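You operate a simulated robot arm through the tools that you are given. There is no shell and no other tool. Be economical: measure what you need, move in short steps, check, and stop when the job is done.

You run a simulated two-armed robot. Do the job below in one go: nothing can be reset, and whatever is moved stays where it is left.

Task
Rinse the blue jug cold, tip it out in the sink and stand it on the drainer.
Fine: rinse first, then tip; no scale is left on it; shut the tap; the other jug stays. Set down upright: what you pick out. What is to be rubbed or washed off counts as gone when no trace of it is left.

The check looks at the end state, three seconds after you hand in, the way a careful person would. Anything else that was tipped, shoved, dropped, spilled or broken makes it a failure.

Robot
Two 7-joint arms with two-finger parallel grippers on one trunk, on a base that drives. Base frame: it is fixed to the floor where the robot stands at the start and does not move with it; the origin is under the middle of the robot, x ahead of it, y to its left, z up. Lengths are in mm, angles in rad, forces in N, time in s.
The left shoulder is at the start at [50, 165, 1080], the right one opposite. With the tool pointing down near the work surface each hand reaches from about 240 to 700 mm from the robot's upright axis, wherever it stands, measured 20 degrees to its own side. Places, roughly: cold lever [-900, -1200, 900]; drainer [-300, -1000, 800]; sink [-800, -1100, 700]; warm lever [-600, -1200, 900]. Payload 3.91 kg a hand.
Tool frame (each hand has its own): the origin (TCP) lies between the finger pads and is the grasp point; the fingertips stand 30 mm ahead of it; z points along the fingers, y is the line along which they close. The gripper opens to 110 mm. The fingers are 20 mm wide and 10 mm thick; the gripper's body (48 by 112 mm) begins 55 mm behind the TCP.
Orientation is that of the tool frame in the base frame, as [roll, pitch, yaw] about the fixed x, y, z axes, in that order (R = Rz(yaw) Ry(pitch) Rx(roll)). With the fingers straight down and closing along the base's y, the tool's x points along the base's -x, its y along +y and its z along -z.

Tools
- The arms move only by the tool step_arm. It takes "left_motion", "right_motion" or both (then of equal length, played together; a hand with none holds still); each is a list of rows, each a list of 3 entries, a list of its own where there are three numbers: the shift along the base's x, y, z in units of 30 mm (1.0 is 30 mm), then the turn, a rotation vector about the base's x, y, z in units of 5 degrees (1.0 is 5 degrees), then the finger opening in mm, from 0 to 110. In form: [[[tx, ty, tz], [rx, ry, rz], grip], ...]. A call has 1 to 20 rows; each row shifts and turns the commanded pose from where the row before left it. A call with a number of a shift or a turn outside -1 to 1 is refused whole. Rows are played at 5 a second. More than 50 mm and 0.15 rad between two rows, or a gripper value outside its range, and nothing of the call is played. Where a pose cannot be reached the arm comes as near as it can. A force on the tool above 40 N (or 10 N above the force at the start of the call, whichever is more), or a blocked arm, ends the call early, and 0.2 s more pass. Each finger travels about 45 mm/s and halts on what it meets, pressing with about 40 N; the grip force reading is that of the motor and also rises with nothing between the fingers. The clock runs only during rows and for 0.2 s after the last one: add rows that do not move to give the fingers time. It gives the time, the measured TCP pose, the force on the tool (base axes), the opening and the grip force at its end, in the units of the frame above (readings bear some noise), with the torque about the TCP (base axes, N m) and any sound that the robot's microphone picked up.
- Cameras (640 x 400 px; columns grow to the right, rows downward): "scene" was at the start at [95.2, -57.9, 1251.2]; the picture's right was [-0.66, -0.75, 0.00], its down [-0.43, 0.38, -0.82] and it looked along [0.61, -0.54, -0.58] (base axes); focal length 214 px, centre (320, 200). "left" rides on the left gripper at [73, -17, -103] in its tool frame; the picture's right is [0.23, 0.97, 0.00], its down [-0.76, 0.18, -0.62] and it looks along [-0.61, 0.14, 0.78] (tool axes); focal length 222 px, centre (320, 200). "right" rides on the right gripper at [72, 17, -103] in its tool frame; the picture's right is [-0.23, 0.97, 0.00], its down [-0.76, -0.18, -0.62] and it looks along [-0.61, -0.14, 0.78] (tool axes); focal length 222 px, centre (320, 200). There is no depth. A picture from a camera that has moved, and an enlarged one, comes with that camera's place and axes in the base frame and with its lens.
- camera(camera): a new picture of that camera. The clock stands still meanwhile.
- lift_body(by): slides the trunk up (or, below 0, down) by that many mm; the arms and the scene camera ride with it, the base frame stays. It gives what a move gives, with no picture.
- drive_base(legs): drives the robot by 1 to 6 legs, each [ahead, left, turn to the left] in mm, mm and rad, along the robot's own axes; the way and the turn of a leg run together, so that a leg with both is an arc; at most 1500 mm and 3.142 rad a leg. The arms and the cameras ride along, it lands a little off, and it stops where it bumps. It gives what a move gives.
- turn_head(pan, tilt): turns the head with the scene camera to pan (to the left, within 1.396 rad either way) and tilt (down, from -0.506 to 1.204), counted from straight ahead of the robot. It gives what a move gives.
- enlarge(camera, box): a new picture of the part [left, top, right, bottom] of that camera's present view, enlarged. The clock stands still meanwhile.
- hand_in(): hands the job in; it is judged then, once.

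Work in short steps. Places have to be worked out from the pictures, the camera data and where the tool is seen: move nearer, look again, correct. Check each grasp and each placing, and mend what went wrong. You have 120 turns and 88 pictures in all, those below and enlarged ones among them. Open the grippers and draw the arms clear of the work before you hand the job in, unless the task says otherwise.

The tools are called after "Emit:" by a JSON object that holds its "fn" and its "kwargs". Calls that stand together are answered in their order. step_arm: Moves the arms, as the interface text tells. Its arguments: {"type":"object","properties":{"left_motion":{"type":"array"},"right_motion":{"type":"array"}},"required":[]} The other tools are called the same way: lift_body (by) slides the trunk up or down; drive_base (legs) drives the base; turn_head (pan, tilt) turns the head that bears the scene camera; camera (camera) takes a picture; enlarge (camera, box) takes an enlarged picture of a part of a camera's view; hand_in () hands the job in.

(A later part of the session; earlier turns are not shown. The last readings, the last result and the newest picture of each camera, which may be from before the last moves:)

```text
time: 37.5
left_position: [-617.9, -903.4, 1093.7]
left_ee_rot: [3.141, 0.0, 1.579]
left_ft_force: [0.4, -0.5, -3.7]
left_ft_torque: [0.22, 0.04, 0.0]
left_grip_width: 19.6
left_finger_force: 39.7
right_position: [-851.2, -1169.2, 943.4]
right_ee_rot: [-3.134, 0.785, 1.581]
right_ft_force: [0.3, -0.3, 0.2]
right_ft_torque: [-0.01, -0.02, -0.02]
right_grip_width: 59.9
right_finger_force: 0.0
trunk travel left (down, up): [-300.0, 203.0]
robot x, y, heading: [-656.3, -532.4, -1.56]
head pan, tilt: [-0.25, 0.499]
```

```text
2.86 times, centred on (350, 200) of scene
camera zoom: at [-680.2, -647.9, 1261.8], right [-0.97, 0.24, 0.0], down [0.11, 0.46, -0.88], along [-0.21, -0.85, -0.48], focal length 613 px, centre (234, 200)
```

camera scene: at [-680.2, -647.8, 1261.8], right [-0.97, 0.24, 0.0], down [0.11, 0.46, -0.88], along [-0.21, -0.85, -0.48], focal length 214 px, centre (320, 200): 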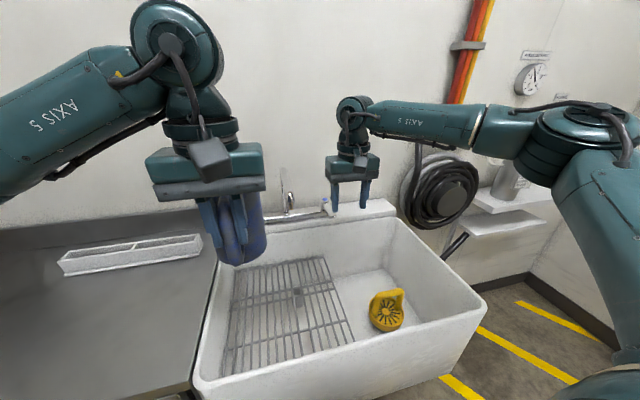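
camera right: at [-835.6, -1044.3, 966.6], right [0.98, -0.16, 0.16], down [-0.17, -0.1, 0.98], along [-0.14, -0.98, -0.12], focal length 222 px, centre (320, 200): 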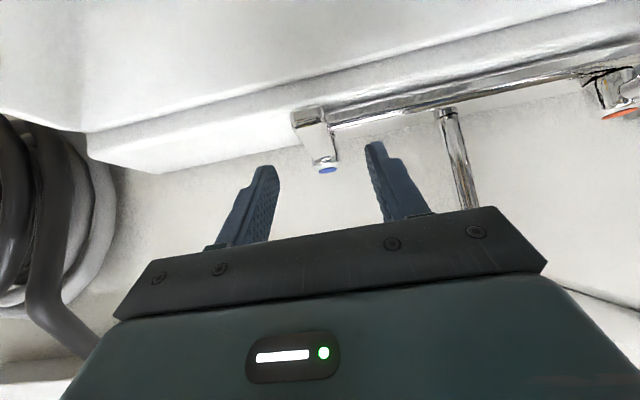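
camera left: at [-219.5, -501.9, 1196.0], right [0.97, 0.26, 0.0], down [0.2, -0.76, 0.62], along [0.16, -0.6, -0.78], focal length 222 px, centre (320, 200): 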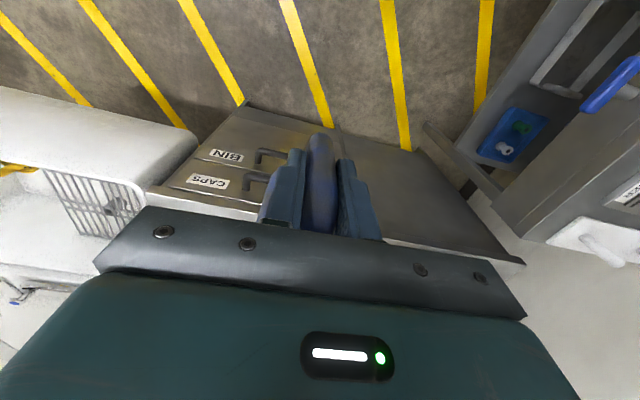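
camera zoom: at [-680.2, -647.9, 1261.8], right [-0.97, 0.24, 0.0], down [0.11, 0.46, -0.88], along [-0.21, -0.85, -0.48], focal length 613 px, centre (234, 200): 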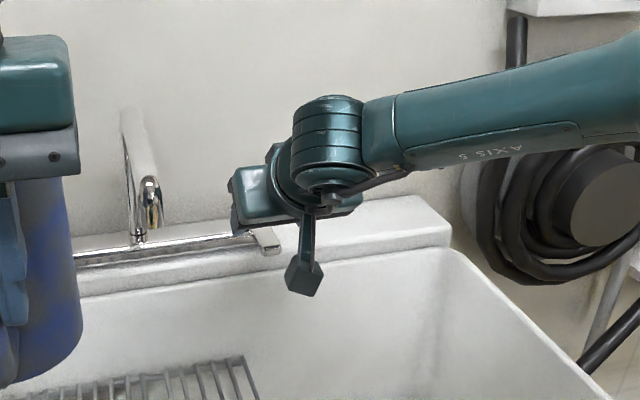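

Lever tip at ≈[-851,-1165,900], centred between the fingers but 40 mm lower. Descend 36 mm.

Emit:
{"fn": "step_arm", "kwargs": {"right_motion": [[[0, -0.1, -0.6], [0, 0, 0], 60], [[0, -0.1, -0.6], [0, 0, 0], 60], [[0, 0, 0], [0, 0, 0], 60]]}}

Emit:
{"fn": "camera", "kwargs": {"camera": "right"}}

```text
time: 38.3
left_position: [-618.4, -902.6, 1094.7]
left_ee_rot: [-3.141, 0.001, 1.579]
left_ft_force: [-0.2, -0.5, -2.9]
left_ft_torque: [0.25, 0.0, -0.01]
left_grip_width: 19.5
left_finger_force: 40.0
right_position: [-857.6, -1167.2, 912.7]
right_ee_rot: [-3.137, 0.788, 1.58]
right_ft_force: [-0.1, 0.0, 0.0]
right_ft_torque: [-0.02, -0.03, 0.03]
right_grip_width: 60.2
right_finger_force: 0.0
right hand out of reach, approached as far as the arm can: row 2
trunk travel left (down, up): [-300.0, 203.0]
robot x, y, heading: [-664.3, -534.6, -1.564]
head pan, tilt: [-0.25, 0.499]
```

```text
46 pictures are left
camera right: at [-841.9, -1042.4, 935.0], right [0.98, -0.15, 0.16], down [-0.17, -0.1, 0.98], along [-0.14, -0.98, -0.12], focal length 222 px, centre (320, 200)
```

right: 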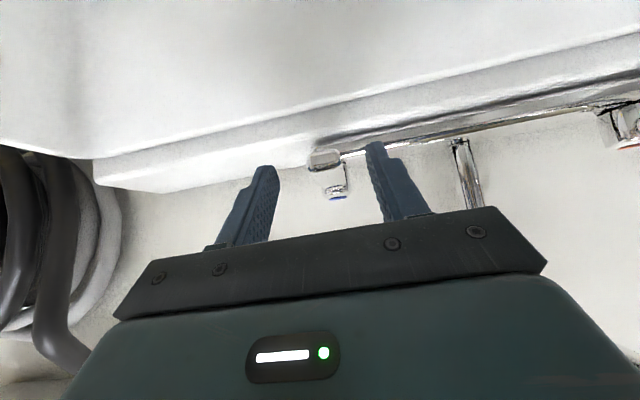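

Near the reach limit; pull the right hand back 45 mm and drive forward 60 mm for margin.

Emit:
{"fn": "step_arm", "kwargs": {"right_motion": [[[0.1, 0.75, 0], [0, 0, 0], 60], [[0.1, 0.75, 0], [0, 0, 0], 60]]}}

Emit:
{"fn": "drive_base", "kwargs": {"legs": [[60, 0, 0]]}}

Emit:
{"fn": "camera", "kwargs": {"camera": "right"}}

```text
time: 38.9
left_position: [-618.7, -904.0, 1093.9]
left_ee_rot: [-3.14, 0.001, 1.581]
left_ft_force: [-0.3, -0.3, -3.4]
left_ft_torque: [0.25, 0.03, -0.02]
left_grip_width: 19.3
left_finger_force: 40.4
right_position: [-852.0, -1123.5, 912.0]
right_ee_rot: [-3.136, 0.788, 1.581]
right_ft_force: [-0.4, -0.6, 0.6]
right_ft_torque: [0.03, 0.02, -0.02]
right_grip_width: 59.9
right_finger_force: 0.0
trunk travel left (down, up): [-300.0, 203.0]
robot x, y, heading: [-659.5, -528.6, -1.562]
head pan, tilt: [-0.25, 0.499]
```

```text
time: 39.9
left_position: [-617.3, -962.6, 1093.8]
left_ee_rot: [3.141, 0.0, 1.579]
left_ft_force: [0.6, -0.1, -3.7]
left_ft_torque: [0.27, 0.02, -0.02]
left_grip_width: 19.7
left_finger_force: 40.5
right_position: [-850.8, -1182.0, 911.5]
right_ee_rot: [-3.134, 0.783, 1.58]
right_ft_force: [-0.3, 0.8, 0.7]
right_ft_torque: [0.01, -0.05, 0.0]
right_grip_width: 60.0
right_finger_force: 0.1
trunk travel left (down, up): [-300.0, 203.0]
robot x, y, heading: [-661.4, -588.7, -1.559]
head pan, tilt: [-0.25, 0.499]
```

```text
45 pictures are left
camera right: at [-835.2, -1057.8, 935.1], right [0.98, -0.16, 0.16], down [-0.17, -0.1, 0.98], along [-0.14, -0.98, -0.12], focal length 222 px, centre (320, 200)
```

right: 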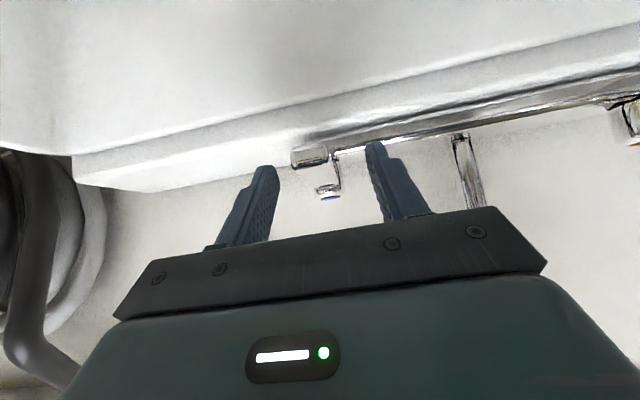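

The fingers now straddle the lever. Dip 8 mm and push the tip gently outward (−x).

Emit:
{"fn": "step_arm", "kwargs": {"right_motion": [[[0, 0, -0.27], [0, 0, 0], 60], [[-0.4, 0, 0], [0, 0, 0], 60], [[-0.4, 0, 0], [0, 0, 0], 60], [[-0.4, 0, 0], [0, 0, 0], 60], [[-0.4, 0, 0], [0, 0, 0], 60], [[0, 0, 0], [0, 0, 0], 60]]}}

Emit:
{"fn": "enlarge", "kwargs": {"camera": "scene", "box": [220, 130, 440, 290]}}

```text
time: 41.3
left_position: [-618.5, -962.2, 1095.6]
left_ee_rot: [-3.14, 0.0, 1.58]
left_ft_force: [0.3, -0.5, -3.6]
left_ft_torque: [0.29, 0.0, -0.03]
left_grip_width: 19.5
left_finger_force: 39.7
right_position: [-899.4, -1183.0, 903.9]
right_ee_rot: [-3.134, 0.785, 1.581]
right_ft_force: [0.2, 0.6, -0.6]
right_ft_torque: [0.04, 0.02, 0.04]
right_grip_width: 60.0
right_finger_force: 0.2
trunk travel left (down, up): [-300.0, 203.0]
robot x, y, heading: [-658.0, -594.7, -1.562]
head pan, tilt: [-0.25, 0.499]
```

```text
2.50 times, centred on (330, 210) of scene
camera zoom: at [-679.7, -707.2, 1261.7], right [-0.97, 0.24, 0.0], down [0.11, 0.47, -0.88], along [-0.21, -0.85, -0.48], focal length 536 px, centre (295, 175)
```

zoom: 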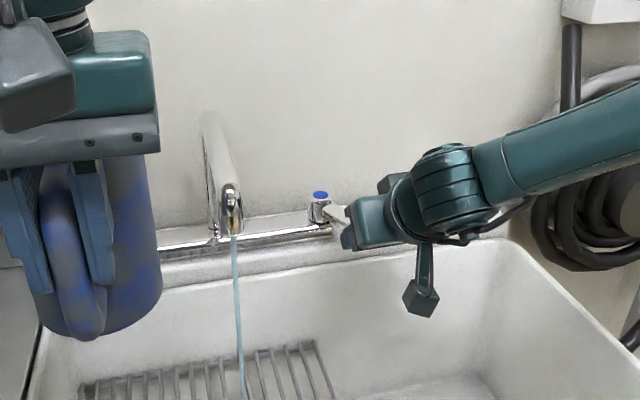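

Water runs from the spout. Push a little more for a fuller stream, keeping the hand there.

Emit:
{"fn": "step_arm", "kwargs": {"right_motion": [[[-0.5, 0.1, 0], [0, 0, 0], 60], [[-0.5, 0.1, 0], [0, 0, 0], 60], [[0, 0, 0], [0, 0, 0], 60]]}}

Emit:
{"fn": "camera", "kwargs": {"camera": "scene"}}

```text
time: 42.1
left_position: [-617.7, -962.5, 1094.7]
left_ee_rot: [-3.141, 0.0, 1.578]
left_ft_force: [-0.6, 0.5, -3.3]
left_ft_torque: [0.22, 0.0, 0.02]
left_grip_width: 19.7
left_finger_force: 39.3
right_position: [-928.6, -1175.8, 903.0]
right_ee_rot: [-3.133, 0.785, 1.58]
right_ft_force: [0.1, -0.4, -0.6]
right_ft_torque: [-0.02, -0.01, -0.03]
right_grip_width: 59.9
right_finger_force: 0.1
trunk travel left (down, up): [-300.0, 203.0]
robot x, y, heading: [-660.8, -592.3, -1.562]
head pan, tilt: [-0.25, 0.499]
```

```text
43 pictures are left
camera scene: at [-679.7, -707.2, 1261.7], right [-0.97, 0.24, 0.0], down [0.11, 0.47, -0.88], along [-0.21, -0.85, -0.48], focal length 214 px, centre (320, 200)
```

scene: 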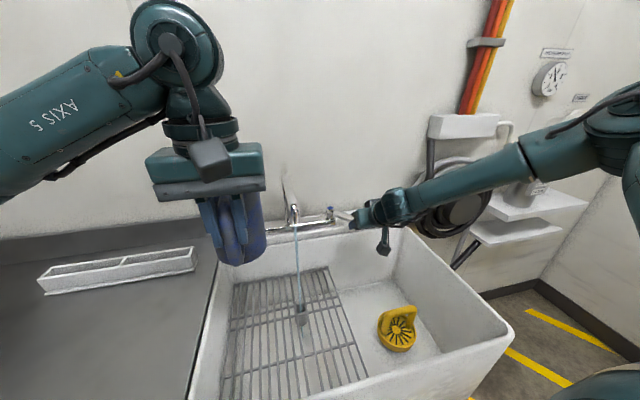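

Stream is at x≈-722, y≈-1092. Lower the jug left of the stream, then slide it under.

Emit:
{"fn": "step_arm", "kwargs": {"left_motion": [[[0, 0.2, -0.9], [0, 0, 0], 0], [[0, 0.2, -0.9], [0, 0, 0], 0], [[0, 0, -0.9], [0, 0, 0], 0], [[0, 0, -0.9], [0, 0, 0], 0], [[0, 0, -0.9], [0, 0, 0], 0], [[0, 0, -0.9], [0, 0, 0], 0], [[0, 0, -0.9], [0, 0, 0], 0], [[0, 0, -0.5], [0, 0, 0], 0], [[0, 0, 0], [0, 0, 0], 0]]}}

Emit:
{"fn": "camera", "kwargs": {"camera": "scene"}}

```text
time: 44.1
left_position: [-617.9, -951.8, 890.3]
left_ee_rot: [3.141, 0.001, 1.578]
left_ft_force: [-0.1, 0.2, -4.5]
left_ft_torque: [0.26, 0.02, 0.0]
left_grip_width: 19.5
left_finger_force: 39.7
right_position: [-928.2, -1175.4, 904.2]
right_ee_rot: [-3.135, 0.786, 1.583]
right_ft_force: [-0.4, -0.2, 0.3]
right_ft_torque: [-0.01, -0.01, 0.0]
right_grip_width: 60.2
right_finger_force: 0.1
trunk travel left (down, up): [-300.0, 203.0]
robot x, y, heading: [-659.0, -587.4, -1.561]
head pan, tilt: [-0.25, 0.499]
```

```text
42 pictures are left
camera scene: at [-679.7, -707.2, 1261.7], right [-0.97, 0.24, 0.0], down [0.11, 0.47, -0.88], along [-0.21, -0.85, -0.48], focal length 214 px, centre (320, 200)
```

scene: 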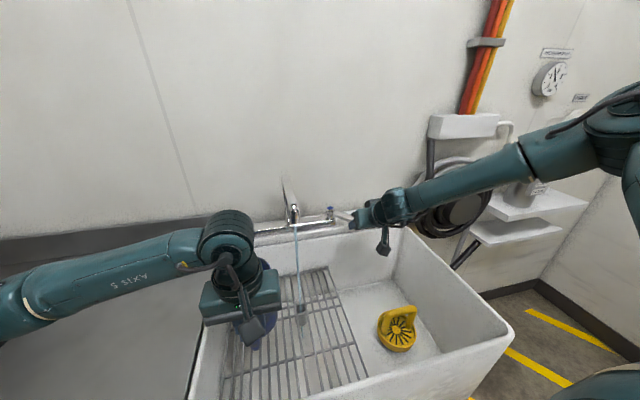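

Clear. Slide the jug under the stream.

Emit:
{"fn": "step_arm", "kwargs": {"left_motion": [[[-0.85, -0.4, 0], [0, 0, 0], 0], [[-0.85, -0.4, 0], [0, 0, 0], 0], [[-0.85, -0.4, 0], [0, 0, 0], 0], [[-0.85, -0.4, 0], [0, 0, 0], 0], [[-0.1, 0, 0], [0, 0, 0], 0], [[0, 0, 0], [0, 0, 0], 0], [[0, 0, 0], [0, 0, 0], 0]]}}

Emit:
{"fn": "camera", "kwargs": {"camera": "scene"}}

Emit:
{"fn": "camera", "kwargs": {"camera": "right"}}

```text
time: 45.7
left_position: [-721.8, -999.4, 891.2]
left_ee_rot: [-3.142, 0.001, 1.581]
left_ft_force: [0.1, 0.2, -3.4]
left_ft_torque: [0.29, 0.01, 0.02]
left_grip_width: 19.6
left_finger_force: 39.9
right_position: [-928.2, -1175.3, 903.7]
right_ee_rot: [-3.134, 0.784, 1.581]
right_ft_force: [-0.9, 0.8, 0.2]
right_ft_torque: [0.01, -0.02, -0.02]
right_grip_width: 60.0
right_finger_force: 0.0
trunk travel left (down, up): [-300.0, 203.0]
robot x, y, heading: [-657.7, -591.6, -1.559]
head pan, tilt: [-0.25, 0.499]
```

```text
41 pictures are left
camera scene: at [-679.8, -707.3, 1261.7], right [-0.97, 0.24, 0.0], down [0.11, 0.47, -0.88], along [-0.21, -0.85, -0.48], focal length 214 px, centre (320, 200)
```

scene: 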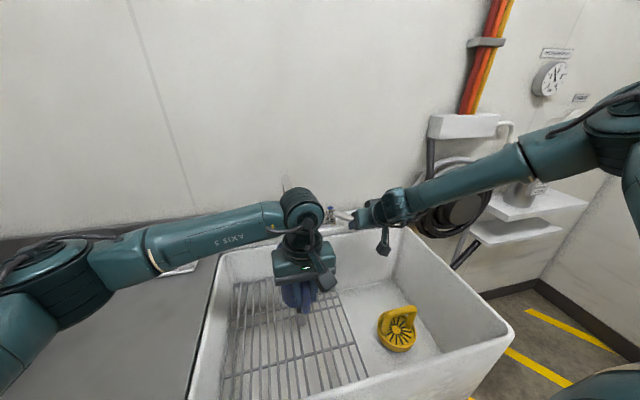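

```text
40 pictures are left
camera right: at [-913.1, -1051.1, 926.7], right [0.98, -0.16, 0.16], down [-0.17, -0.1, 0.98], along [-0.14, -0.98, -0.12], focal length 222 px, centre (320, 200)
```

right: 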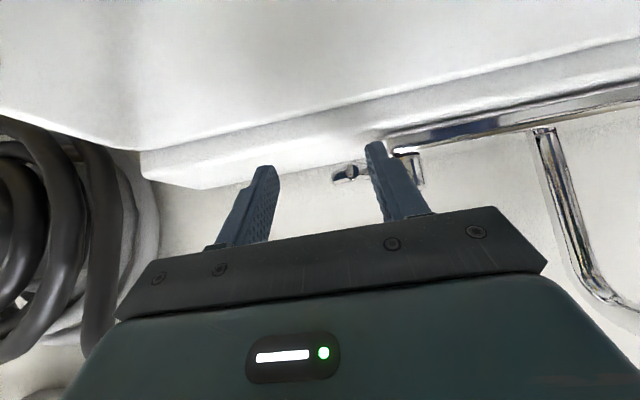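

The jug should be under the stream; hold 3 s and see from the weight if it fills.

Emit:
{"fn": "step_arm", "kwargs": {"left_motion": [[[0, 0, 0], [0, 0, 0], 0], [[0, 0, 0], [0, 0, 0], 0], [[0, 0, 0], [0, 0, 0], 0], [[0, 0, 0], [0, 0, 0], 0], [[0, 0, 0], [0, 0, 0], 0], [[0, 0, 0], [0, 0, 0], 0], [[0, 0, 0], [0, 0, 0], 0], [[0, 0, 0], [0, 0, 0], 0], [[0, 0, 0], [0, 0, 0], 0], [[0, 0, 0], [0, 0, 0], 0], [[0, 0, 0], [0, 0, 0], 0], [[0, 0, 0], [0, 0, 0], 0], [[0, 0, 0], [0, 0, 0], 0], [[0, 0, 0], [0, 0, 0], 0], [[0, 0, 0], [0, 0, 0], 0]]}}

Emit:
{"fn": "enlarge", "kwargs": {"camera": "scene", "box": [240, 190, 370, 350]}}

```text
time: 48.9
left_position: [-720.9, -999.0, 891.3]
left_ee_rot: [3.141, -0.001, 1.58]
left_ft_force: [0.1, -0.5, -5.0]
left_ft_torque: [0.37, 0.01, -0.01]
left_grip_width: 19.7
left_finger_force: 39.3
right_position: [-929.1, -1176.3, 902.9]
right_ee_rot: [-3.134, 0.785, 1.578]
right_ft_force: [-0.1, -0.1, -0.6]
right_ft_torque: [0.01, 0.0, -0.03]
right_grip_width: 59.8
right_finger_force: 0.0
trunk travel left (down, up): [-300.0, 203.0]
robot x, y, heading: [-657.6, -591.2, -1.562]
head pan, tilt: [-0.25, 0.499]
```

```text
2.50 times, centred on (305, 270) of scene
camera zoom: at [-679.8, -707.3, 1261.7], right [-0.97, 0.24, 0.0], down [0.11, 0.47, -0.88], along [-0.21, -0.85, -0.48], focal length 536 px, centre (358, 25)
```

zoom: 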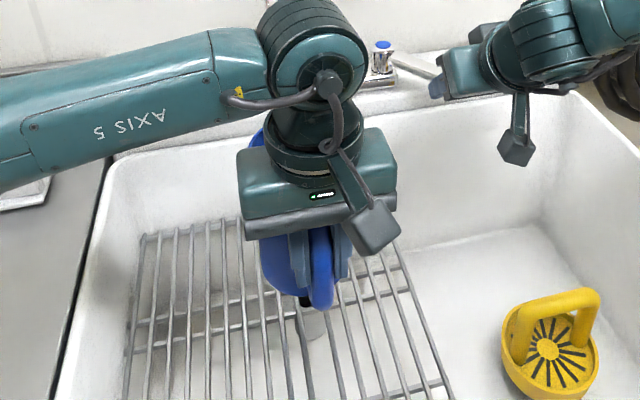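

The jug is turning clean deep blue and filling. Hold 3 s more.

Emit:
{"fn": "step_arm", "kwargs": {"left_motion": [[[0, 0, 0], [0, 0, 0], 0], [[0, 0, 0], [0, 0, 0], 0], [[0, 0, 0], [0, 0, 0], 0], [[0, 0, 0], [0, 0, 0], 0], [[0, 0, 0], [0, 0, 0], 0], [[0, 0, 0], [0, 0, 0], 0], [[0, 0, 0], [0, 0, 0], 0], [[0, 0, 0], [0, 0, 0], 0], [[0, 0, 0], [0, 0, 0], 0], [[0, 0, 0], [0, 0, 0], 0], [[0, 0, 0], [0, 0, 0], 0], [[0, 0, 0], [0, 0, 0], 0], [[0, 0, 0], [0, 0, 0], 0], [[0, 0, 0], [0, 0, 0], 0], [[0, 0, 0], [0, 0, 0], 0]]}}

Emit:
{"fn": "enlarge", "kwargs": {"camera": "scene", "box": [280, 230, 350, 320]}}

```text
time: 52.1
left_position: [-720.2, -999.2, 890.3]
left_ee_rot: [-3.141, -0.001, 1.578]
left_ft_force: [0.0, -0.6, -5.9]
left_ft_torque: [0.41, 0.04, 0.0]
left_grip_width: 19.6
left_finger_force: 39.8
right_position: [-928.9, -1176.7, 903.0]
right_ee_rot: [-3.135, 0.786, 1.579]
right_ft_force: [0.1, -0.1, -0.2]
right_ft_torque: [0.0, 0.03, -0.01]
right_grip_width: 59.9
right_finger_force: 0.0
trunk travel left (down, up): [-300.0, 203.0]
robot x, y, heading: [-663.6, -587.9, -1.563]
head pan, tilt: [-0.25, 0.499]
```

```text
4.44 times, centred on (315, 275) of scene
camera zoom: at [-679.8, -707.4, 1261.7], right [-0.97, 0.24, 0.0], down [0.11, 0.47, -0.88], along [-0.21, -0.85, -0.48], focal length 953 px, centre (342, -133)
```

zoom: 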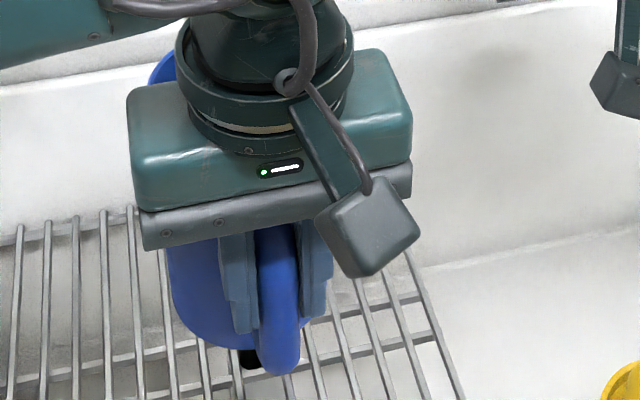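

Clean blue with ~2.5 N of water in. Slide the jug out left to make room, then push the lever back shut with the right hand.

Emit:
{"fn": "step_arm", "kwargs": {"left_motion": [[[0.5, 0, 0], [0, 0, 0], 0], [[0.7, 0.2, 0], [0, 0, 0], 0], [[0.7, 0.3, 0], [0, 0, 0], 0], [[0.7, 0.3, 0], [0, 0, 0], 0], [[0.5, 0.3, 0], [0, 0, 0], 0], [[0.3, 0, 0], [0, 0, 0], 0]]}}

Emit:
{"fn": "step_arm", "kwargs": {"right_motion": [[[0.5, -0.1, 0], [0, 0, 0], 60], [[0.5, -0.1, 0], [0, 0, 0], 60], [[0.5, 0, 0], [0, 0, 0], 60], [[0.5, 0, 0], [0, 0, 0], 60], [[0.4, 0, 0], [0, 0, 0], 60], [[0.3, 0, 0], [0, 0, 0], 60], [[0.3, 0, 0], [0, 0, 0], 60], [[0, 0, 0], [0, 0, 0], 60]]}}

Emit:
{"fn": "enlarge", "kwargs": {"camera": "scene", "box": [220, 180, 440, 340]}}

```text
time: 53.5
left_position: [-619.1, -966.8, 891.0]
left_ee_rot: [-3.14, 0.0, 1.581]
left_ft_force: [-0.3, -0.6, -5.3]
left_ft_torque: [0.42, -0.02, -0.01]
left_grip_width: 19.5
left_finger_force: 39.6
right_position: [-929.1, -1176.1, 903.8]
right_ee_rot: [-3.134, 0.787, 1.581]
right_ft_force: [-1.5, 0.6, 0.4]
right_ft_torque: [0.0, 0.0, -0.02]
right_grip_width: 60.0
right_finger_force: 0.0
trunk travel left (down, up): [-300.0, 203.0]
robot x, y, heading: [-658.4, -590.8, -1.559]
head pan, tilt: [-0.25, 0.499]
```

```text
time: 55.3
left_position: [-620.2, -966.4, 890.1]
left_ee_rot: [-3.141, 0.001, 1.58]
left_ft_force: [-1.2, 0.0, -5.4]
left_ft_torque: [0.45, 0.01, 0.02]
left_grip_width: 19.6
left_finger_force: 40.2
right_position: [-837.8, -1182.5, 904.9]
right_ee_rot: [-3.133, 0.786, 1.578]
right_ft_force: [-0.1, 0.1, 0.6]
right_ft_torque: [0.04, -0.02, 0.0]
right_grip_width: 59.9
right_finger_force: 0.0
trunk travel left (down, up): [-300.0, 203.0]
robot x, y, heading: [-663.4, -589.0, -1.561]
head pan, tilt: [-0.25, 0.499]
```

```text
2.50 times, centred on (330, 260) of scene
camera zoom: at [-679.7, -707.4, 1261.7], right [-0.97, 0.24, 0.0], down [0.11, 0.47, -0.88], along [-0.21, -0.85, -0.48], focal length 536 px, centre (295, 50)
```

zoom: 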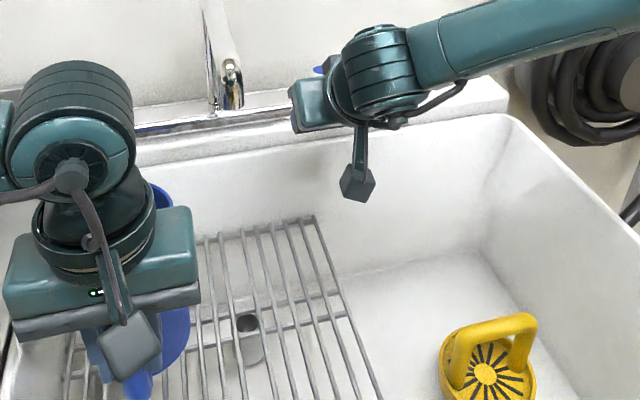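

No stream visible. Nudge further to the stop and check the lever and spout.

Emit:
{"fn": "step_arm", "kwargs": {"right_motion": [[[0.25, 0, 0], [0, 0, 0], 60], [[0.2, 0, 0], [0, 0, 0], 60], [[0, 0, 0], [0, 0, 0], 60]]}}

Emit:
{"fn": "camera", "kwargs": {"camera": "right"}}

```text
time: 56.1
left_position: [-621.2, -966.5, 890.1]
left_ee_rot: [3.14, 0.0, 1.58]
left_ft_force: [0.5, 0.4, -6.3]
left_ft_torque: [0.43, -0.01, 0.0]
left_grip_width: 20.1
left_finger_force: 39.7
right_position: [-830.7, -1184.1, 904.9]
right_ee_rot: [-3.133, 0.788, 1.575]
right_ft_force: [-22.0, -0.4, 5.6]
right_ft_torque: [-0.08, 0.4, -0.44]
right_grip_width: 70.9
right_finger_force: 10.7
trunk travel left (down, up): [-300.0, 203.0]
robot x, y, heading: [-657.3, -589.7, -1.564]
head pan, tilt: [-0.25, 0.499]
```

```text
36 pictures are left
camera right: at [-813.2, -1058.0, 927.6], right [0.97, -0.16, 0.15], down [-0.17, -0.09, 0.98], along [-0.15, -0.98, -0.12], focal length 222 px, centre (320, 200)
```

right: 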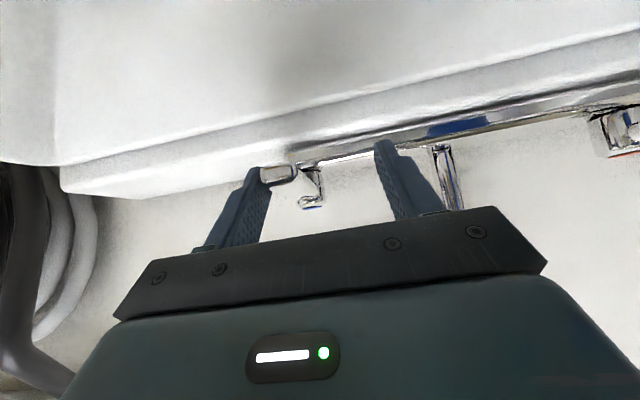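

The lever is at its stop, tap shut. Back the right hand off and out to a safe spot.

Emit:
{"fn": "step_arm", "kwargs": {"right_motion": [[[-0.7, 0, 0], [0, 0, 0], 60], [[0, 0.7, 0.8], [0, 0, 0], 60], [[0, 0.9, 0.9], [0, 0, 0], 60], [[-0.5, 0.9, 0.9], [0, 0, 0], 60], [[-0.8, 0.9, 0.9], [0, 0, 0], 60], [[-0.8, 0.9, 0.8], [0, 0, 0], 60], [[-0.8, 0.9, 0.3], [0, 0, 0], 60], [[-0.8, 0.9, 0], [0, 0, 0], 60]]}}

Emit:
{"fn": "camera", "kwargs": {"camera": "scene"}}

```text
time: 57.9
left_position: [-620.1, -966.3, 890.3]
left_ee_rot: [3.142, -0.001, 1.58]
left_ft_force: [-0.1, 0.0, -6.0]
left_ft_torque: [0.44, -0.01, -0.02]
left_grip_width: 19.8
left_finger_force: 40.1
right_position: [-956.7, -998.7, 1042.9]
right_ee_rot: [-3.135, 0.786, 1.582]
right_ft_force: [-0.9, -0.3, -0.3]
right_ft_torque: [0.0, 0.03, 0.0]
right_grip_width: 60.0
right_finger_force: 0.1
trunk travel left (down, up): [-300.0, 203.0]
robot x, y, heading: [-661.5, -588.5, -1.559]
head pan, tilt: [-0.25, 0.499]
```

```text
35 pictures are left
camera scene: at [-680.2, -707.0, 1261.8], right [-0.97, 0.24, 0.0], down [0.11, 0.46, -0.88], along [-0.21, -0.85, -0.48], focal length 214 px, centre (320, 200)
```

scene: 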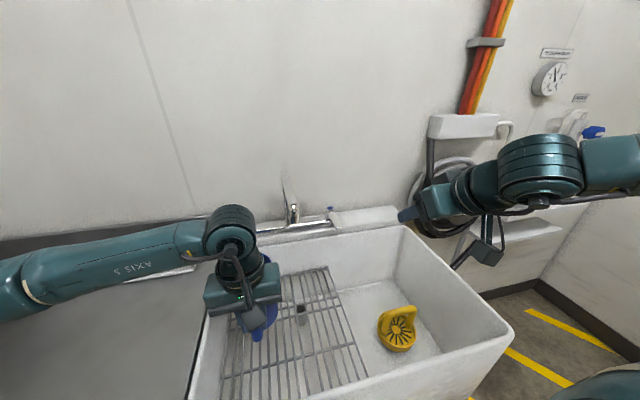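

Tap is shut with no stream. Raise the jug and centre it over the sink, then tilt mouth to the left (hand ending on the left side).

Emit:
{"fn": "step_arm", "kwargs": {"left_motion": [[[-0.4, 0.3, 0.5], [0, 0, 0], 0], [[-0.7, 0.4, 0.6], [0, 0, 0], 0], [[-0.7, 0.4, 0.6], [0, 0, 0], 0], [[-0.8, 0.4, 0.6], [0, 0, 0], 0], [[-0.8, 0, 0.6], [0, 0, 0], 0], [[-0.6, 0, 0.2], [0, 0, 0], 0], [[0, 0, 0], [0, 0.6, 0], 0], [[0, 0, 0], [0, 1, 0], 0], [[0, 0, 0], [0, 1, 0], 0], [[0, 0, 0], [0, 1, 0], 0], [[0, 0, 0], [0, 1, 0], 0], [[0, 0, 0], [0, 1, 0], 0]]}}

Emit:
{"fn": "camera", "kwargs": {"camera": "scene"}}

```text
time: 60.5
left_position: [-739.8, -921.3, 983.4]
left_ee_rot: [-2.652, -0.005, 1.58]
left_ft_force: [-0.2, -0.7, -6.4]
left_ft_torque: [0.42, -0.14, 0.02]
left_grip_width: 19.7
left_finger_force: 39.9
right_position: [-956.1, -999.0, 1042.2]
right_ee_rot: [-3.134, 0.786, 1.581]
right_ft_force: [0.5, 0.3, 0.3]
right_ft_torque: [0.0, -0.03, -0.01]
right_grip_width: 59.9
right_finger_force: 0.1
trunk travel left (down, up): [-300.0, 203.0]
robot x, y, heading: [-661.0, -587.3, -1.558]
head pan, tilt: [-0.25, 0.499]
```

```text
34 pictures are left
camera scene: at [-679.6, -707.4, 1261.7], right [-0.97, 0.24, 0.0], down [0.11, 0.47, -0.88], along [-0.21, -0.85, -0.48], focal length 214 px, centre (320, 200)
```

scene: 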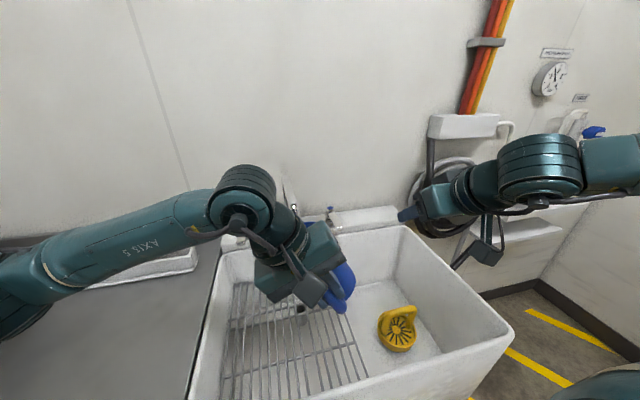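

Tilting works; continue in steps.

Emit:
{"fn": "step_arm", "kwargs": {"left_motion": [[[0, 0, 0], [0, 1, 0], 0], [[0, 0, 0], [0, 1, 0], 0], [[0, 0, 0], [0, 1, 0], 0], [[0, 0, 0], [0, 1, 0], 0], [[0, 0, 0], [0, 1, 0], 0], [[0, 0, 0], [0, 1, 0], 0], [[0, 0, 0], [0, 1, 0], 0], [[0, 0, 0], [0, 1, 0], 0], [[0, 0, 0], [0, 1, 0], 0], [[0, 0, 0], [0, 1, 0], 0]]}}

Emit:
{"fn": "camera", "kwargs": {"camera": "scene"}}

```text
time: 62.7
left_position: [-739.8, -920.7, 982.2]
left_ee_rot: [-1.777, -0.008, 1.575]
left_ft_force: [0.2, 0.2, -3.4]
left_ft_torque: [0.28, -0.27, 0.01]
left_grip_width: 19.9
left_finger_force: 39.7
right_position: [-958.1, -998.3, 1043.5]
right_ee_rot: [-3.136, 0.785, 1.578]
right_ft_force: [0.1, 0.7, -0.2]
right_ft_torque: [-0.01, 0.0, 0.01]
right_grip_width: 60.0
right_finger_force: 0.0
trunk travel left (down, up): [-300.0, 203.0]
robot x, y, heading: [-655.1, -590.7, -1.566]
head pan, tilt: [-0.25, 0.499]
```

```text
33 pictures are left
camera scene: at [-679.8, -707.2, 1261.8], right [-0.97, 0.24, 0.0], down [0.11, 0.47, -0.88], along [-0.21, -0.85, -0.48], focal length 214 px, centre (320, 200)
```

scene: 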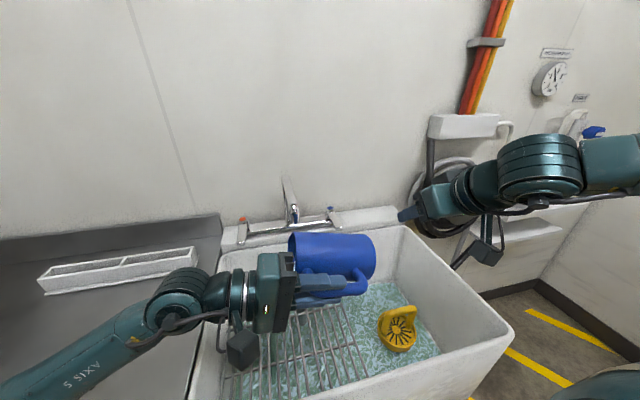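

Poured; weight back to ~3.4 N at 78°. Tip further past horizontal to drain fully and hold.

Emit:
{"fn": "step_arm", "kwargs": {"left_motion": [[[0, 0, 0.3], [0, 1, 0], 0], [[0, 0, 0.3], [0, 1, 0], 0], [[0, 0, 0.3], [0, 1, 0], 0], [[0, 0, 0], [0, 1, 0], 0], [[0, 0, 0], [0, 1, 0], 0], [[0, 0, 0], [0, 1, 0], 0], [[0, 0, 0], [0, 1, 0], 0], [[0, 0, 0], [0, 1, 0], 0], [[0, 0, 0], [0, 0, 0], 0], [[0, 0, 0], [0, 0, 0], 0], [[0, 0, 0], [0, 0, 0], 0], [[0, 0, 0], [0, 0, 0], 0], [[0, 0, 0], [0, 0, 0], 0], [[0, 0, 0], [0, 0, 0], 0]]}}

Emit:
{"fn": "enlarge", "kwargs": {"camera": "scene", "box": [220, 200, 420, 340]}}

```text
time: 65.7
left_position: [-739.9, -920.8, 1010.3]
left_ee_rot: [-1.082, -0.009, 1.567]
left_ft_force: [0.5, 0.0, -1.1]
left_ft_torque: [0.08, -0.05, -0.02]
left_grip_width: 19.0
left_finger_force: 40.5
right_position: [-957.8, -999.2, 1042.3]
right_ee_rot: [-3.134, 0.788, 1.579]
right_ft_force: [-0.3, 0.3, -0.1]
right_ft_torque: [0.01, 0.02, -0.01]
right_grip_width: 60.1
right_finger_force: 0.0
trunk travel left (down, up): [-300.0, 203.0]
robot x, y, heading: [-658.3, -587.9, -1.56]
head pan, tilt: [-0.25, 0.499]
```

```text
2.86 times, centred on (320, 270) of scene
camera zoom: at [-679.8, -707.1, 1261.8], right [-0.97, 0.24, 0.0], down [0.11, 0.46, -0.88], along [-0.21, -0.85, -0.48], focal length 613 px, centre (320, 0)
```

zoom: 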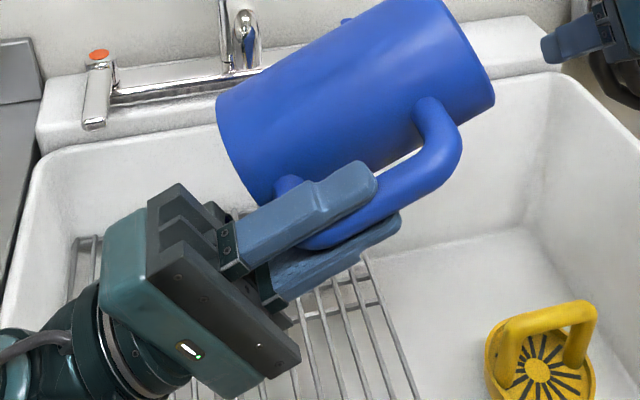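

Empty now (≈1.1 N). Turn the jug back upright.

Emit:
{"fn": "step_arm", "kwargs": {"left_motion": [[[0, 0, 0], [0, -1, 0], 0], [[0, 0, 0], [0, -1, 0], 0], [[0, 0, 0], [0, -1, 0], 0], [[0, 0, 0], [0, -1, 0], 0], [[0, 0, 0], [0, -1, 0], 0], [[0, 0, 0], [0, -1, 0], 0], [[0, 0, 0], [0, -1, 0], 0], [[0, 0, 0], [0, -1, 0], 0], [[0, 0, 0], [0, -1, 0], 0], [[0, 0, 0], [0, -1, 0], 0], [[0, 0, 0], [0, -1, 0], 0], [[0, 0, 0], [0, -1, 0], 0], [[0, 0, 0], [0, -1, 0], 0], [[0, 0, 0], [0, -1, 0], 0], [[0, 0, 0], [0, -1, 0], 0], [[0, 0, 0], [0, -1, 0], 0], [[0, 0, 0], [0, -1, 0], 0], [[0, 0, 0], [0, -1, 0], 0], [[0, 0, 0], [0, -1, 0], 0], [[0, 0, 0], [0, -1, 0], 0]]}}

Emit:
{"fn": "step_arm", "kwargs": {"left_motion": [[[0, 0.5, 0.5], [0, -1, 0], 0], [[0, 0.5, 0.5], [0, -1, 0], 0], [[0, 0.5, 0.5], [0, -1, 0], 0], [[0, 0.5, 0.7], [0, -0.6, 0], 0], [[0, 0.5, 0.7], [0, 0, 0], 0], [[0, 0.5, 0], [0, 0, 0], 0], [[0, 0.5, 0], [0, 0, 0], 0]]}}

Emit:
{"fn": "camera", "kwargs": {"camera": "scene"}}

```text
time: 69.9
left_position: [-740.1, -920.4, 1009.8]
left_ee_rot: [-2.83, -0.001, 1.581]
left_ft_force: [0.3, -1.2, -1.8]
left_ft_torque: [0.05, -0.02, -0.04]
left_grip_width: 19.3
left_finger_force: 39.7
right_position: [-956.3, -999.8, 1042.9]
right_ee_rot: [-3.137, 0.787, 1.579]
right_ft_force: [-0.3, 0.7, 0.5]
right_ft_torque: [0.03, -0.02, -0.01]
right_grip_width: 59.9
right_finger_force: 0.1
trunk travel left (down, up): [-300.0, 203.0]
robot x, y, heading: [-658.5, -587.4, -1.562]
head pan, tilt: [-0.25, 0.499]
```

```text
time: 71.5
left_position: [-739.2, -815.7, 1098.1]
left_ee_rot: [3.141, 0.001, 1.581]
left_ft_force: [0.1, 0.6, -0.6]
left_ft_torque: [0.08, 0.0, 0.0]
left_grip_width: 19.7
left_finger_force: 39.9
right_position: [-957.1, -997.4, 1043.1]
right_ee_rot: [-3.137, 0.786, 1.58]
right_ft_force: [0.0, 0.0, 0.4]
right_ft_torque: [-0.01, 0.0, 0.03]
right_grip_width: 59.9
right_finger_force: 0.0
trunk travel left (down, up): [-300.0, 203.0]
robot x, y, heading: [-657.8, -590.1, -1.563]
head pan, tilt: [-0.25, 0.499]
```

```text
31 pictures are left
camera scene: at [-679.8, -706.9, 1261.8], right [-0.97, 0.24, 0.0], down [0.11, 0.46, -0.88], along [-0.21, -0.85, -0.48], focal length 214 px, centre (320, 200)
```

scene: 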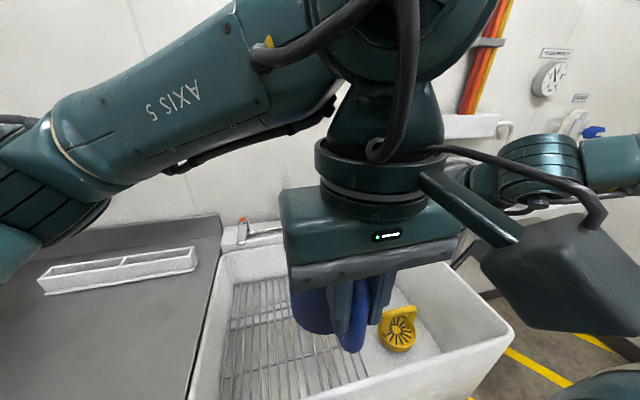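

Upright and clean outside. Back away and strafe left to view the counter and drainer plate.

Emit:
{"fn": "drive_base", "kwargs": {"legs": [[-160, 0, 0], [0, 560, 0]]}}

Emit:
{"fn": "turn_head", "kwargs": {"pan": 0.0, "tilt": 0.65}}

Emit:
{"fn": "camera", "kwargs": {"camera": "scene"}}

```text
time: 77.9
left_position: [-177.8, -653.4, 1098.0]
left_ee_rot: [-3.141, -0.002, 1.586]
left_ft_force: [0.7, 0.6, -1.4]
left_ft_torque: [0.07, 0.02, -0.03]
left_grip_width: 19.4
left_finger_force: 40.2
right_position: [-394.6, -836.2, 1043.0]
right_ee_rot: [-3.135, 0.786, 1.585]
right_ft_force: [-0.2, -0.3, -0.4]
right_ft_torque: [-0.01, -0.02, -0.01]
right_grip_width: 59.8
right_finger_force: 0.1
trunk travel left (down, up): [-300.0, 203.0]
robot x, y, heading: [-98.4, -428.3, -1.555]
head pan, tilt: [-0.25, 0.499]
```

```text
time: 78.7
left_position: [-178.3, -653.5, 1097.9]
left_ee_rot: [-3.141, 0.0, 1.585]
left_ft_force: [-0.3, -0.1, 0.1]
left_ft_torque: [0.08, -0.01, -0.03]
left_grip_width: 19.3
left_finger_force: 40.3
right_position: [-393.7, -837.2, 1042.6]
right_ee_rot: [-3.137, 0.785, 1.584]
right_ft_force: [-0.6, -0.7, 0.5]
right_ft_torque: [0.04, 0.0, -0.01]
right_grip_width: 60.1
right_finger_force: 0.1
trunk travel left (down, up): [-300.0, 203.0]
robot x, y, heading: [-97.5, -423.0, -1.55]
head pan, tilt: [0.0, 0.649]
```

```text
30 pictures are left
camera scene: at [-97.0, -542.7, 1248.4], right [-1.0, -0.01, 0.0], down [-0.01, 0.6, -0.8], along [0.01, -0.8, -0.6], focal length 214 px, centre (320, 200)
```

scene: 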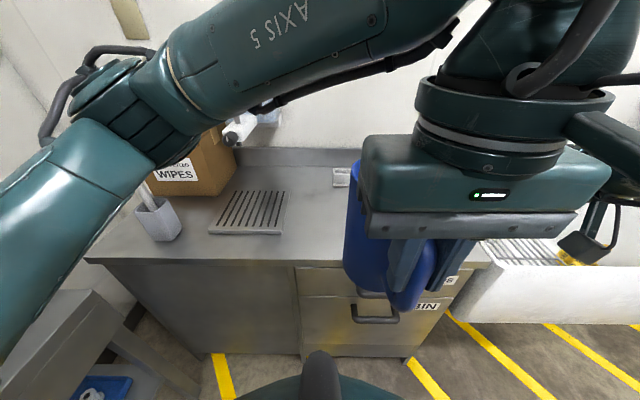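

The slotted plate is near [100,-1025], but the place hint says [-300,-1000]; I inspect the counter there closely with the right hand camera by turning the tool down again.

Emit:
{"fn": "step_arm", "kwargs": {"right_motion": [[[0, 0.5, 0.5], [1, 0, 0], 60], [[0, 0.5, 0.5], [1, 0, 0], 60], [[0, 0.5, 0.5], [1, 0, 0], 60], [[0, 0.5, 0.5], [1, 0, 0], 60], [[0, 0.5, 0.5], [1, 0, 0], 60], [[0, 0, 0.5], [1, 0, 0], 60], [[0, 0, 0.5], [1, 0, 0], 60], [[0, 0, 0], [1, 0, 0], 60]]}}

Emit:
{"fn": "drive_base", "kwargs": {"legs": [[0, 0, 0.5]]}}

Emit:
{"fn": "turn_head", "kwargs": {"pan": -0.75, "tilt": 0.75}}

Emit:
{"fn": "camera", "kwargs": {"camera": "right"}}

Emit:
{"fn": "camera", "kwargs": {"camera": "scene"}}

```text
time: 80.5
left_position: [-177.7, -654.3, 1098.2]
left_ee_rot: [-3.141, 0.001, 1.584]
left_ft_force: [0.2, -0.6, -1.5]
left_ft_torque: [0.05, 0.01, 0.0]
left_grip_width: 19.5
left_finger_force: 39.9
right_position: [-394.3, -762.6, 1148.5]
right_ee_rot: [3.137, 0.088, 1.583]
right_ft_force: [0.1, 0.5, -0.2]
right_ft_torque: [-0.01, 0.01, 0.0]
right_grip_width: 60.0
right_finger_force: 0.1
trunk travel left (down, up): [-300.0, 203.0]
robot x, y, heading: [-99.6, -425.8, -1.555]
head pan, tilt: [0.0, 0.649]
```

```text
time: 82.3
left_position: [-61.5, -663.7, 1097.6]
left_ee_rot: [3.141, 0.001, 2.08]
left_ft_force: [-0.8, -0.8, -1.4]
left_ft_torque: [0.06, 0.06, 0.01]
left_grip_width: 19.3
left_finger_force: 40.0
right_position: [-199.2, -862.3, 1148.7]
right_ee_rot: [3.138, 0.087, 2.078]
right_ft_force: [0.7, -0.6, 0.1]
right_ft_torque: [0.03, 0.04, 0.01]
right_grip_width: 59.9
right_finger_force: 0.0
trunk travel left (down, up): [-300.0, 203.0]
robot x, y, heading: [-99.1, -424.3, -1.064]
head pan, tilt: [0.0, 0.649]
```

```text
time: 83.4
left_position: [-60.5, -663.6, 1096.8]
left_ee_rot: [3.141, 0.0, 2.08]
left_ft_force: [0.0, 0.0, -1.9]
left_ft_torque: [0.03, 0.03, -0.02]
left_grip_width: 19.1
left_finger_force: 40.4
right_position: [-198.9, -863.1, 1148.3]
right_ee_rot: [3.137, 0.09, 2.077]
right_ft_force: [-0.8, -0.1, 0.3]
right_ft_torque: [-0.01, 0.01, 0.0]
right_grip_width: 60.0
right_finger_force: 0.0
trunk travel left (down, up): [-300.0, 203.0]
robot x, y, heading: [-98.5, -427.6, -1.064]
head pan, tilt: [-0.75, 0.75]
```

```text
29 pictures are left
camera right: at [-225.1, -783.3, 1246.7], right [0.96, 0.27, 0.02], down [0.18, -0.7, 0.69], along [0.2, -0.66, -0.73], focal length 222 px, centre (320, 200)
```

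right: 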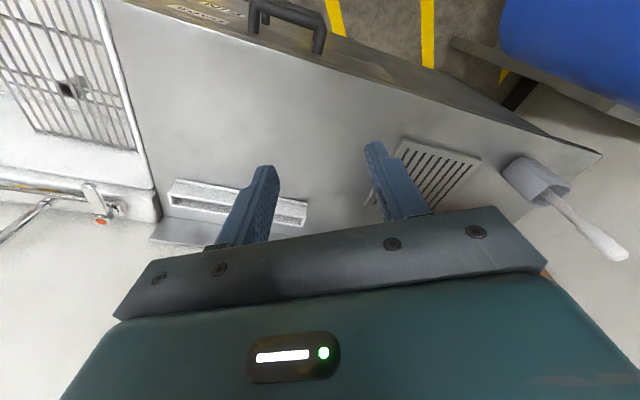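

```text
28 pictures are left
camera scene: at [-103.9, -532.7, 1239.8], right [-0.97, 0.24, 0.0], down [0.16, 0.66, -0.73], along [-0.17, -0.71, -0.68], focal length 214 px, centre (320, 200)
```

scene: 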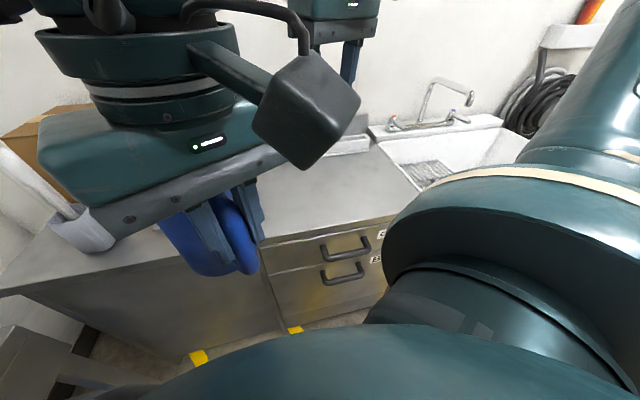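

Only the slotted plate (≈[105,-1018]) is a drainer; the rest of the counter is bare. Square up to the counter and shift left in front of it, then look with the left camera.

Emit:
{"fn": "drive_base", "kwargs": {"legs": [[0, 0, -0.5], [0, 130, 0]]}}

Emit:
{"fn": "step_arm", "kwargs": {"left_motion": [[[0.6, -0.3, 0], [0, 0, 0], 0], [[0.6, -0.6, 0], [0, 0, 0], 0], [[0.6, -0.6, 0], [0, 0, 0], 0], [[0.6, -0.6, 0], [0, 0, 0], 0], [[0.6, -0.6, 0], [0, 0, 0], 0], [[0, 0, 0], [0, 0, 0], 0]]}}

Emit:
{"fn": "turn_head", "kwargs": {"pan": 0.0, "tilt": 0.65}}

Emit:
{"fn": "camera", "kwargs": {"camera": "scene"}}

Emit:
{"fn": "camera", "kwargs": {"camera": "left"}}

```text
time: 86.6
left_position: [-49.7, -651.8, 1096.4]
left_ee_rot: [3.141, 0.001, 1.581]
left_ft_force: [-0.1, -1.3, -0.8]
left_ft_torque: [0.12, 0.0, 0.04]
left_grip_width: 18.9
left_finger_force: 40.0
right_position: [-266.8, -760.2, 1148.9]
right_ee_rot: [3.138, 0.087, 1.573]
right_ft_force: [0.1, 0.2, 0.1]
right_ft_torque: [0.04, -0.01, -0.04]
right_grip_width: 60.1
right_finger_force: 0.0
trunk travel left (down, up): [-300.0, 203.0]
robot x, y, heading: [33.6, -426.8, -1.563]
head pan, tilt: [-0.75, 0.75]
```

```text
time: 88.0
left_position: [40.3, -733.3, 1097.6]
left_ee_rot: [3.141, 0.0, 1.579]
left_ft_force: [-0.3, 0.8, -0.4]
left_ft_torque: [0.09, 0.02, -0.03]
left_grip_width: 19.3
left_finger_force: 39.9
right_position: [-266.7, -758.7, 1148.7]
right_ee_rot: [3.139, 0.086, 1.573]
right_ft_force: [-0.2, 0.3, 0.9]
right_ft_torque: [0.01, 0.02, 0.0]
right_grip_width: 59.9
right_finger_force: 0.1
trunk travel left (down, up): [-300.0, 203.0]
robot x, y, heading: [30.6, -429.3, -1.564]
head pan, tilt: [-0.75, 0.75]
```

```text
time: 89.1
left_position: [40.5, -733.3, 1096.0]
left_ee_rot: [-3.141, -0.001, 1.578]
left_ft_force: [-0.3, -0.3, -2.3]
left_ft_torque: [0.14, 0.01, -0.03]
left_grip_width: 19.2
left_finger_force: 40.2
right_position: [-267.4, -761.2, 1148.7]
right_ee_rot: [3.137, 0.086, 1.574]
right_ft_force: [-0.1, -0.2, 0.2]
right_ft_torque: [0.01, -0.04, 0.0]
right_grip_width: 60.3
right_finger_force: 0.1
trunk travel left (down, up): [-300.0, 203.0]
robot x, y, heading: [31.7, -423.0, -1.567]
head pan, tilt: [0.0, 0.649]
```

```text
27 pictures are left
camera scene: at [31.9, -542.0, 1248.4], right [-1.0, -0.01, 0.0], down [0.0, 0.6, -0.8], along [0.01, -0.8, -0.6], focal length 214 px, centre (320, 200)
```

scene: 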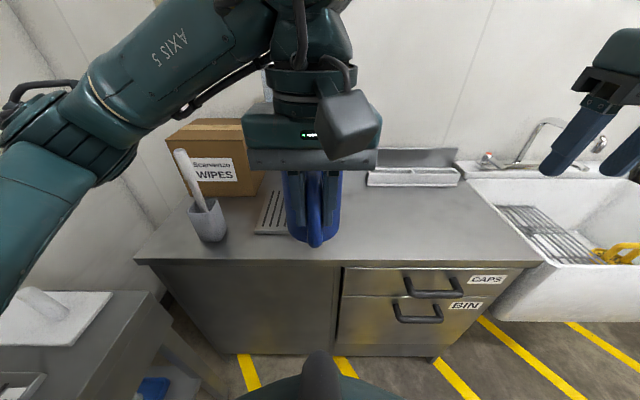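

```text
26 pictures are left
camera left: at [21.2, -660.8, 1198.6], right [0.97, 0.24, 0.0], down [0.18, -0.76, 0.62], along [0.15, -0.61, -0.78], focal length 222 px, centre (320, 200)
```

left: 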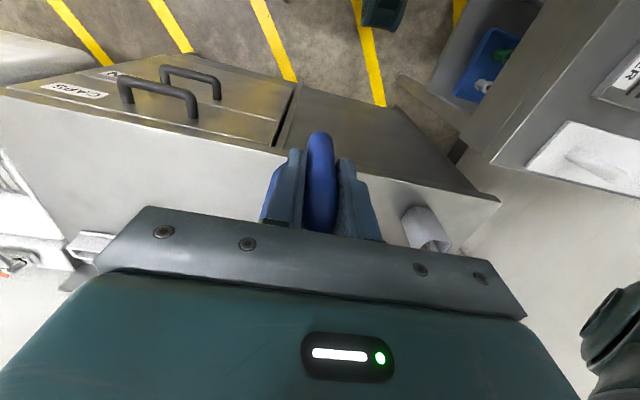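

Enlarge to pin the plate's visible corners and the jug inside condition.

Emit:
{"fn": "enlarge", "kwargs": {"camera": "scene", "box": [220, 150, 380, 260]}}

Emit:
{"fn": "camera", "kwargs": {"camera": "right"}}

```text
3.64 times, centred on (300, 205) of scene
camera zoom: at [31.9, -542.0, 1248.4], right [-1.0, -0.01, 0.0], down [0.0, 0.6, -0.8], along [0.01, -0.8, -0.6], focal length 780 px, centre (393, 182)
```

zoom: 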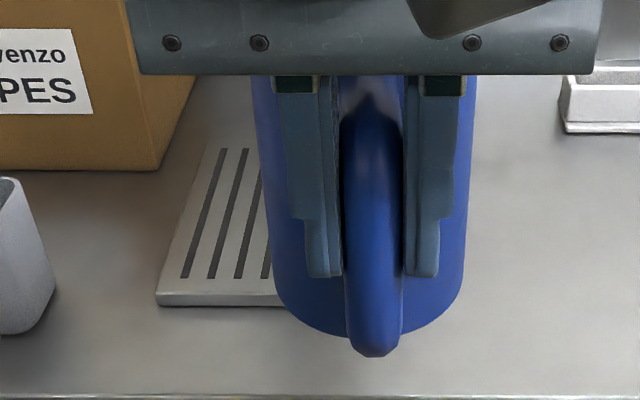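

```text
24 pictures are left
camera right: at [-251.6, -678.1, 1246.7], right [0.97, -0.22, 0.02], down [-0.18, -0.7, 0.69], along [-0.14, -0.67, -0.73], focal length 222 px, centre (320, 200)
```

right: 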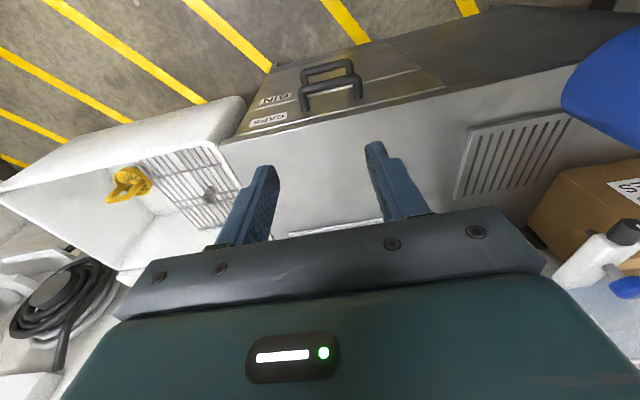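

Plate spans about x 0–190, y -932…-1125; aim the jug centre at ≈[95,-1025], so TCP [89,-946]. Move there at height, then partway down.

Emit:
{"fn": "step_arm", "kwargs": {"left_motion": [[[0.3, -0.9, 0], [0, 0, 0], 0], [[0.3, -0.9, 0], [0, 0, 0], 0], [[0.3, -0.9, 0], [0, 0, 0], 0], [[0.3, -0.9, 0], [0, 0, 0], 0], [[0.3, -0.9, 0], [0, 0, 0], 0], [[0.1, -0.9, -0.5], [0, 0, 0], 0], [[0, -0.9, -0.7], [0, 0, 0], 0], [[0, -0.8, -0.8], [0, 0, 0], 0], [[0, 0, -0.8], [0, 0, 0], 0], [[0, 0, -0.8], [0, 0, 0], 0], [[0, 0, -0.8], [0, 0, 0], 0], [[0, 0, 0], [0, 0, 0], 0]]}}

Emit:
{"fn": "camera", "kwargs": {"camera": "right"}}

Emit:
{"fn": "camera", "kwargs": {"camera": "scene"}}

```text
time: 90.7
left_position: [77.6, -897.0, 1076.2]
left_ee_rot: [-3.133, -0.003, 1.545]
left_ft_force: [-11.3, 14.9, -1.2]
left_ft_torque: [0.08, 0.09, -0.82]
left_grip_width: 17.8
left_finger_force: 39.7
right_position: [-267.9, -756.8, 1148.8]
right_ee_rot: [3.137, 0.091, 1.575]
right_ft_force: [-0.6, 0.0, 0.5]
right_ft_torque: [-0.03, 0.01, 0.03]
right_grip_width: 60.2
right_finger_force: 0.2
trunk travel left (down, up): [-300.0, 203.0]
robot x, y, heading: [33.6, -426.4, -1.565]
head pan, tilt: [0.0, 0.649]
stopped in row 7 (left hand): the force on the tool passed its limit at 50 N (the readings are from after the stop); the commanded pose is now the measured one
```

```text
23 pictures are left
camera right: at [-253.0, -674.7, 1247.0], right [0.97, -0.22, 0.03], down [-0.18, -0.7, 0.69], along [-0.14, -0.68, -0.72], focal length 222 px, centre (320, 200)
```

right: 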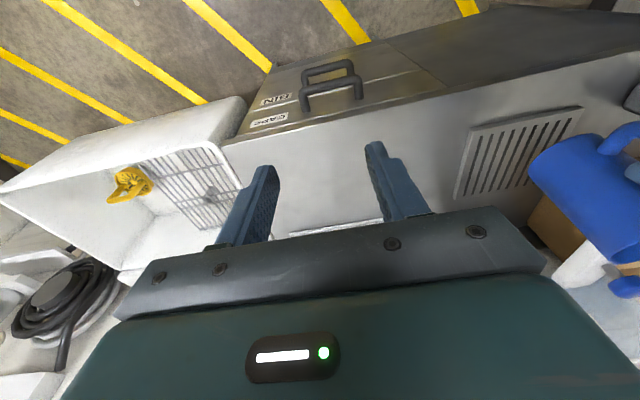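

```text
22 pictures are left
camera scene: at [30.7, -538.9, 1248.6], right [-1.0, -0.01, 0.0], down [0.0, 0.6, -0.8], along [0.01, -0.8, -0.6], focal length 214 px, centre (320, 200)
```

scene: 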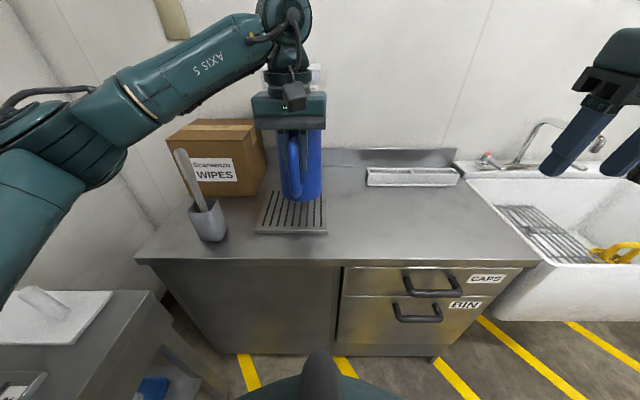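

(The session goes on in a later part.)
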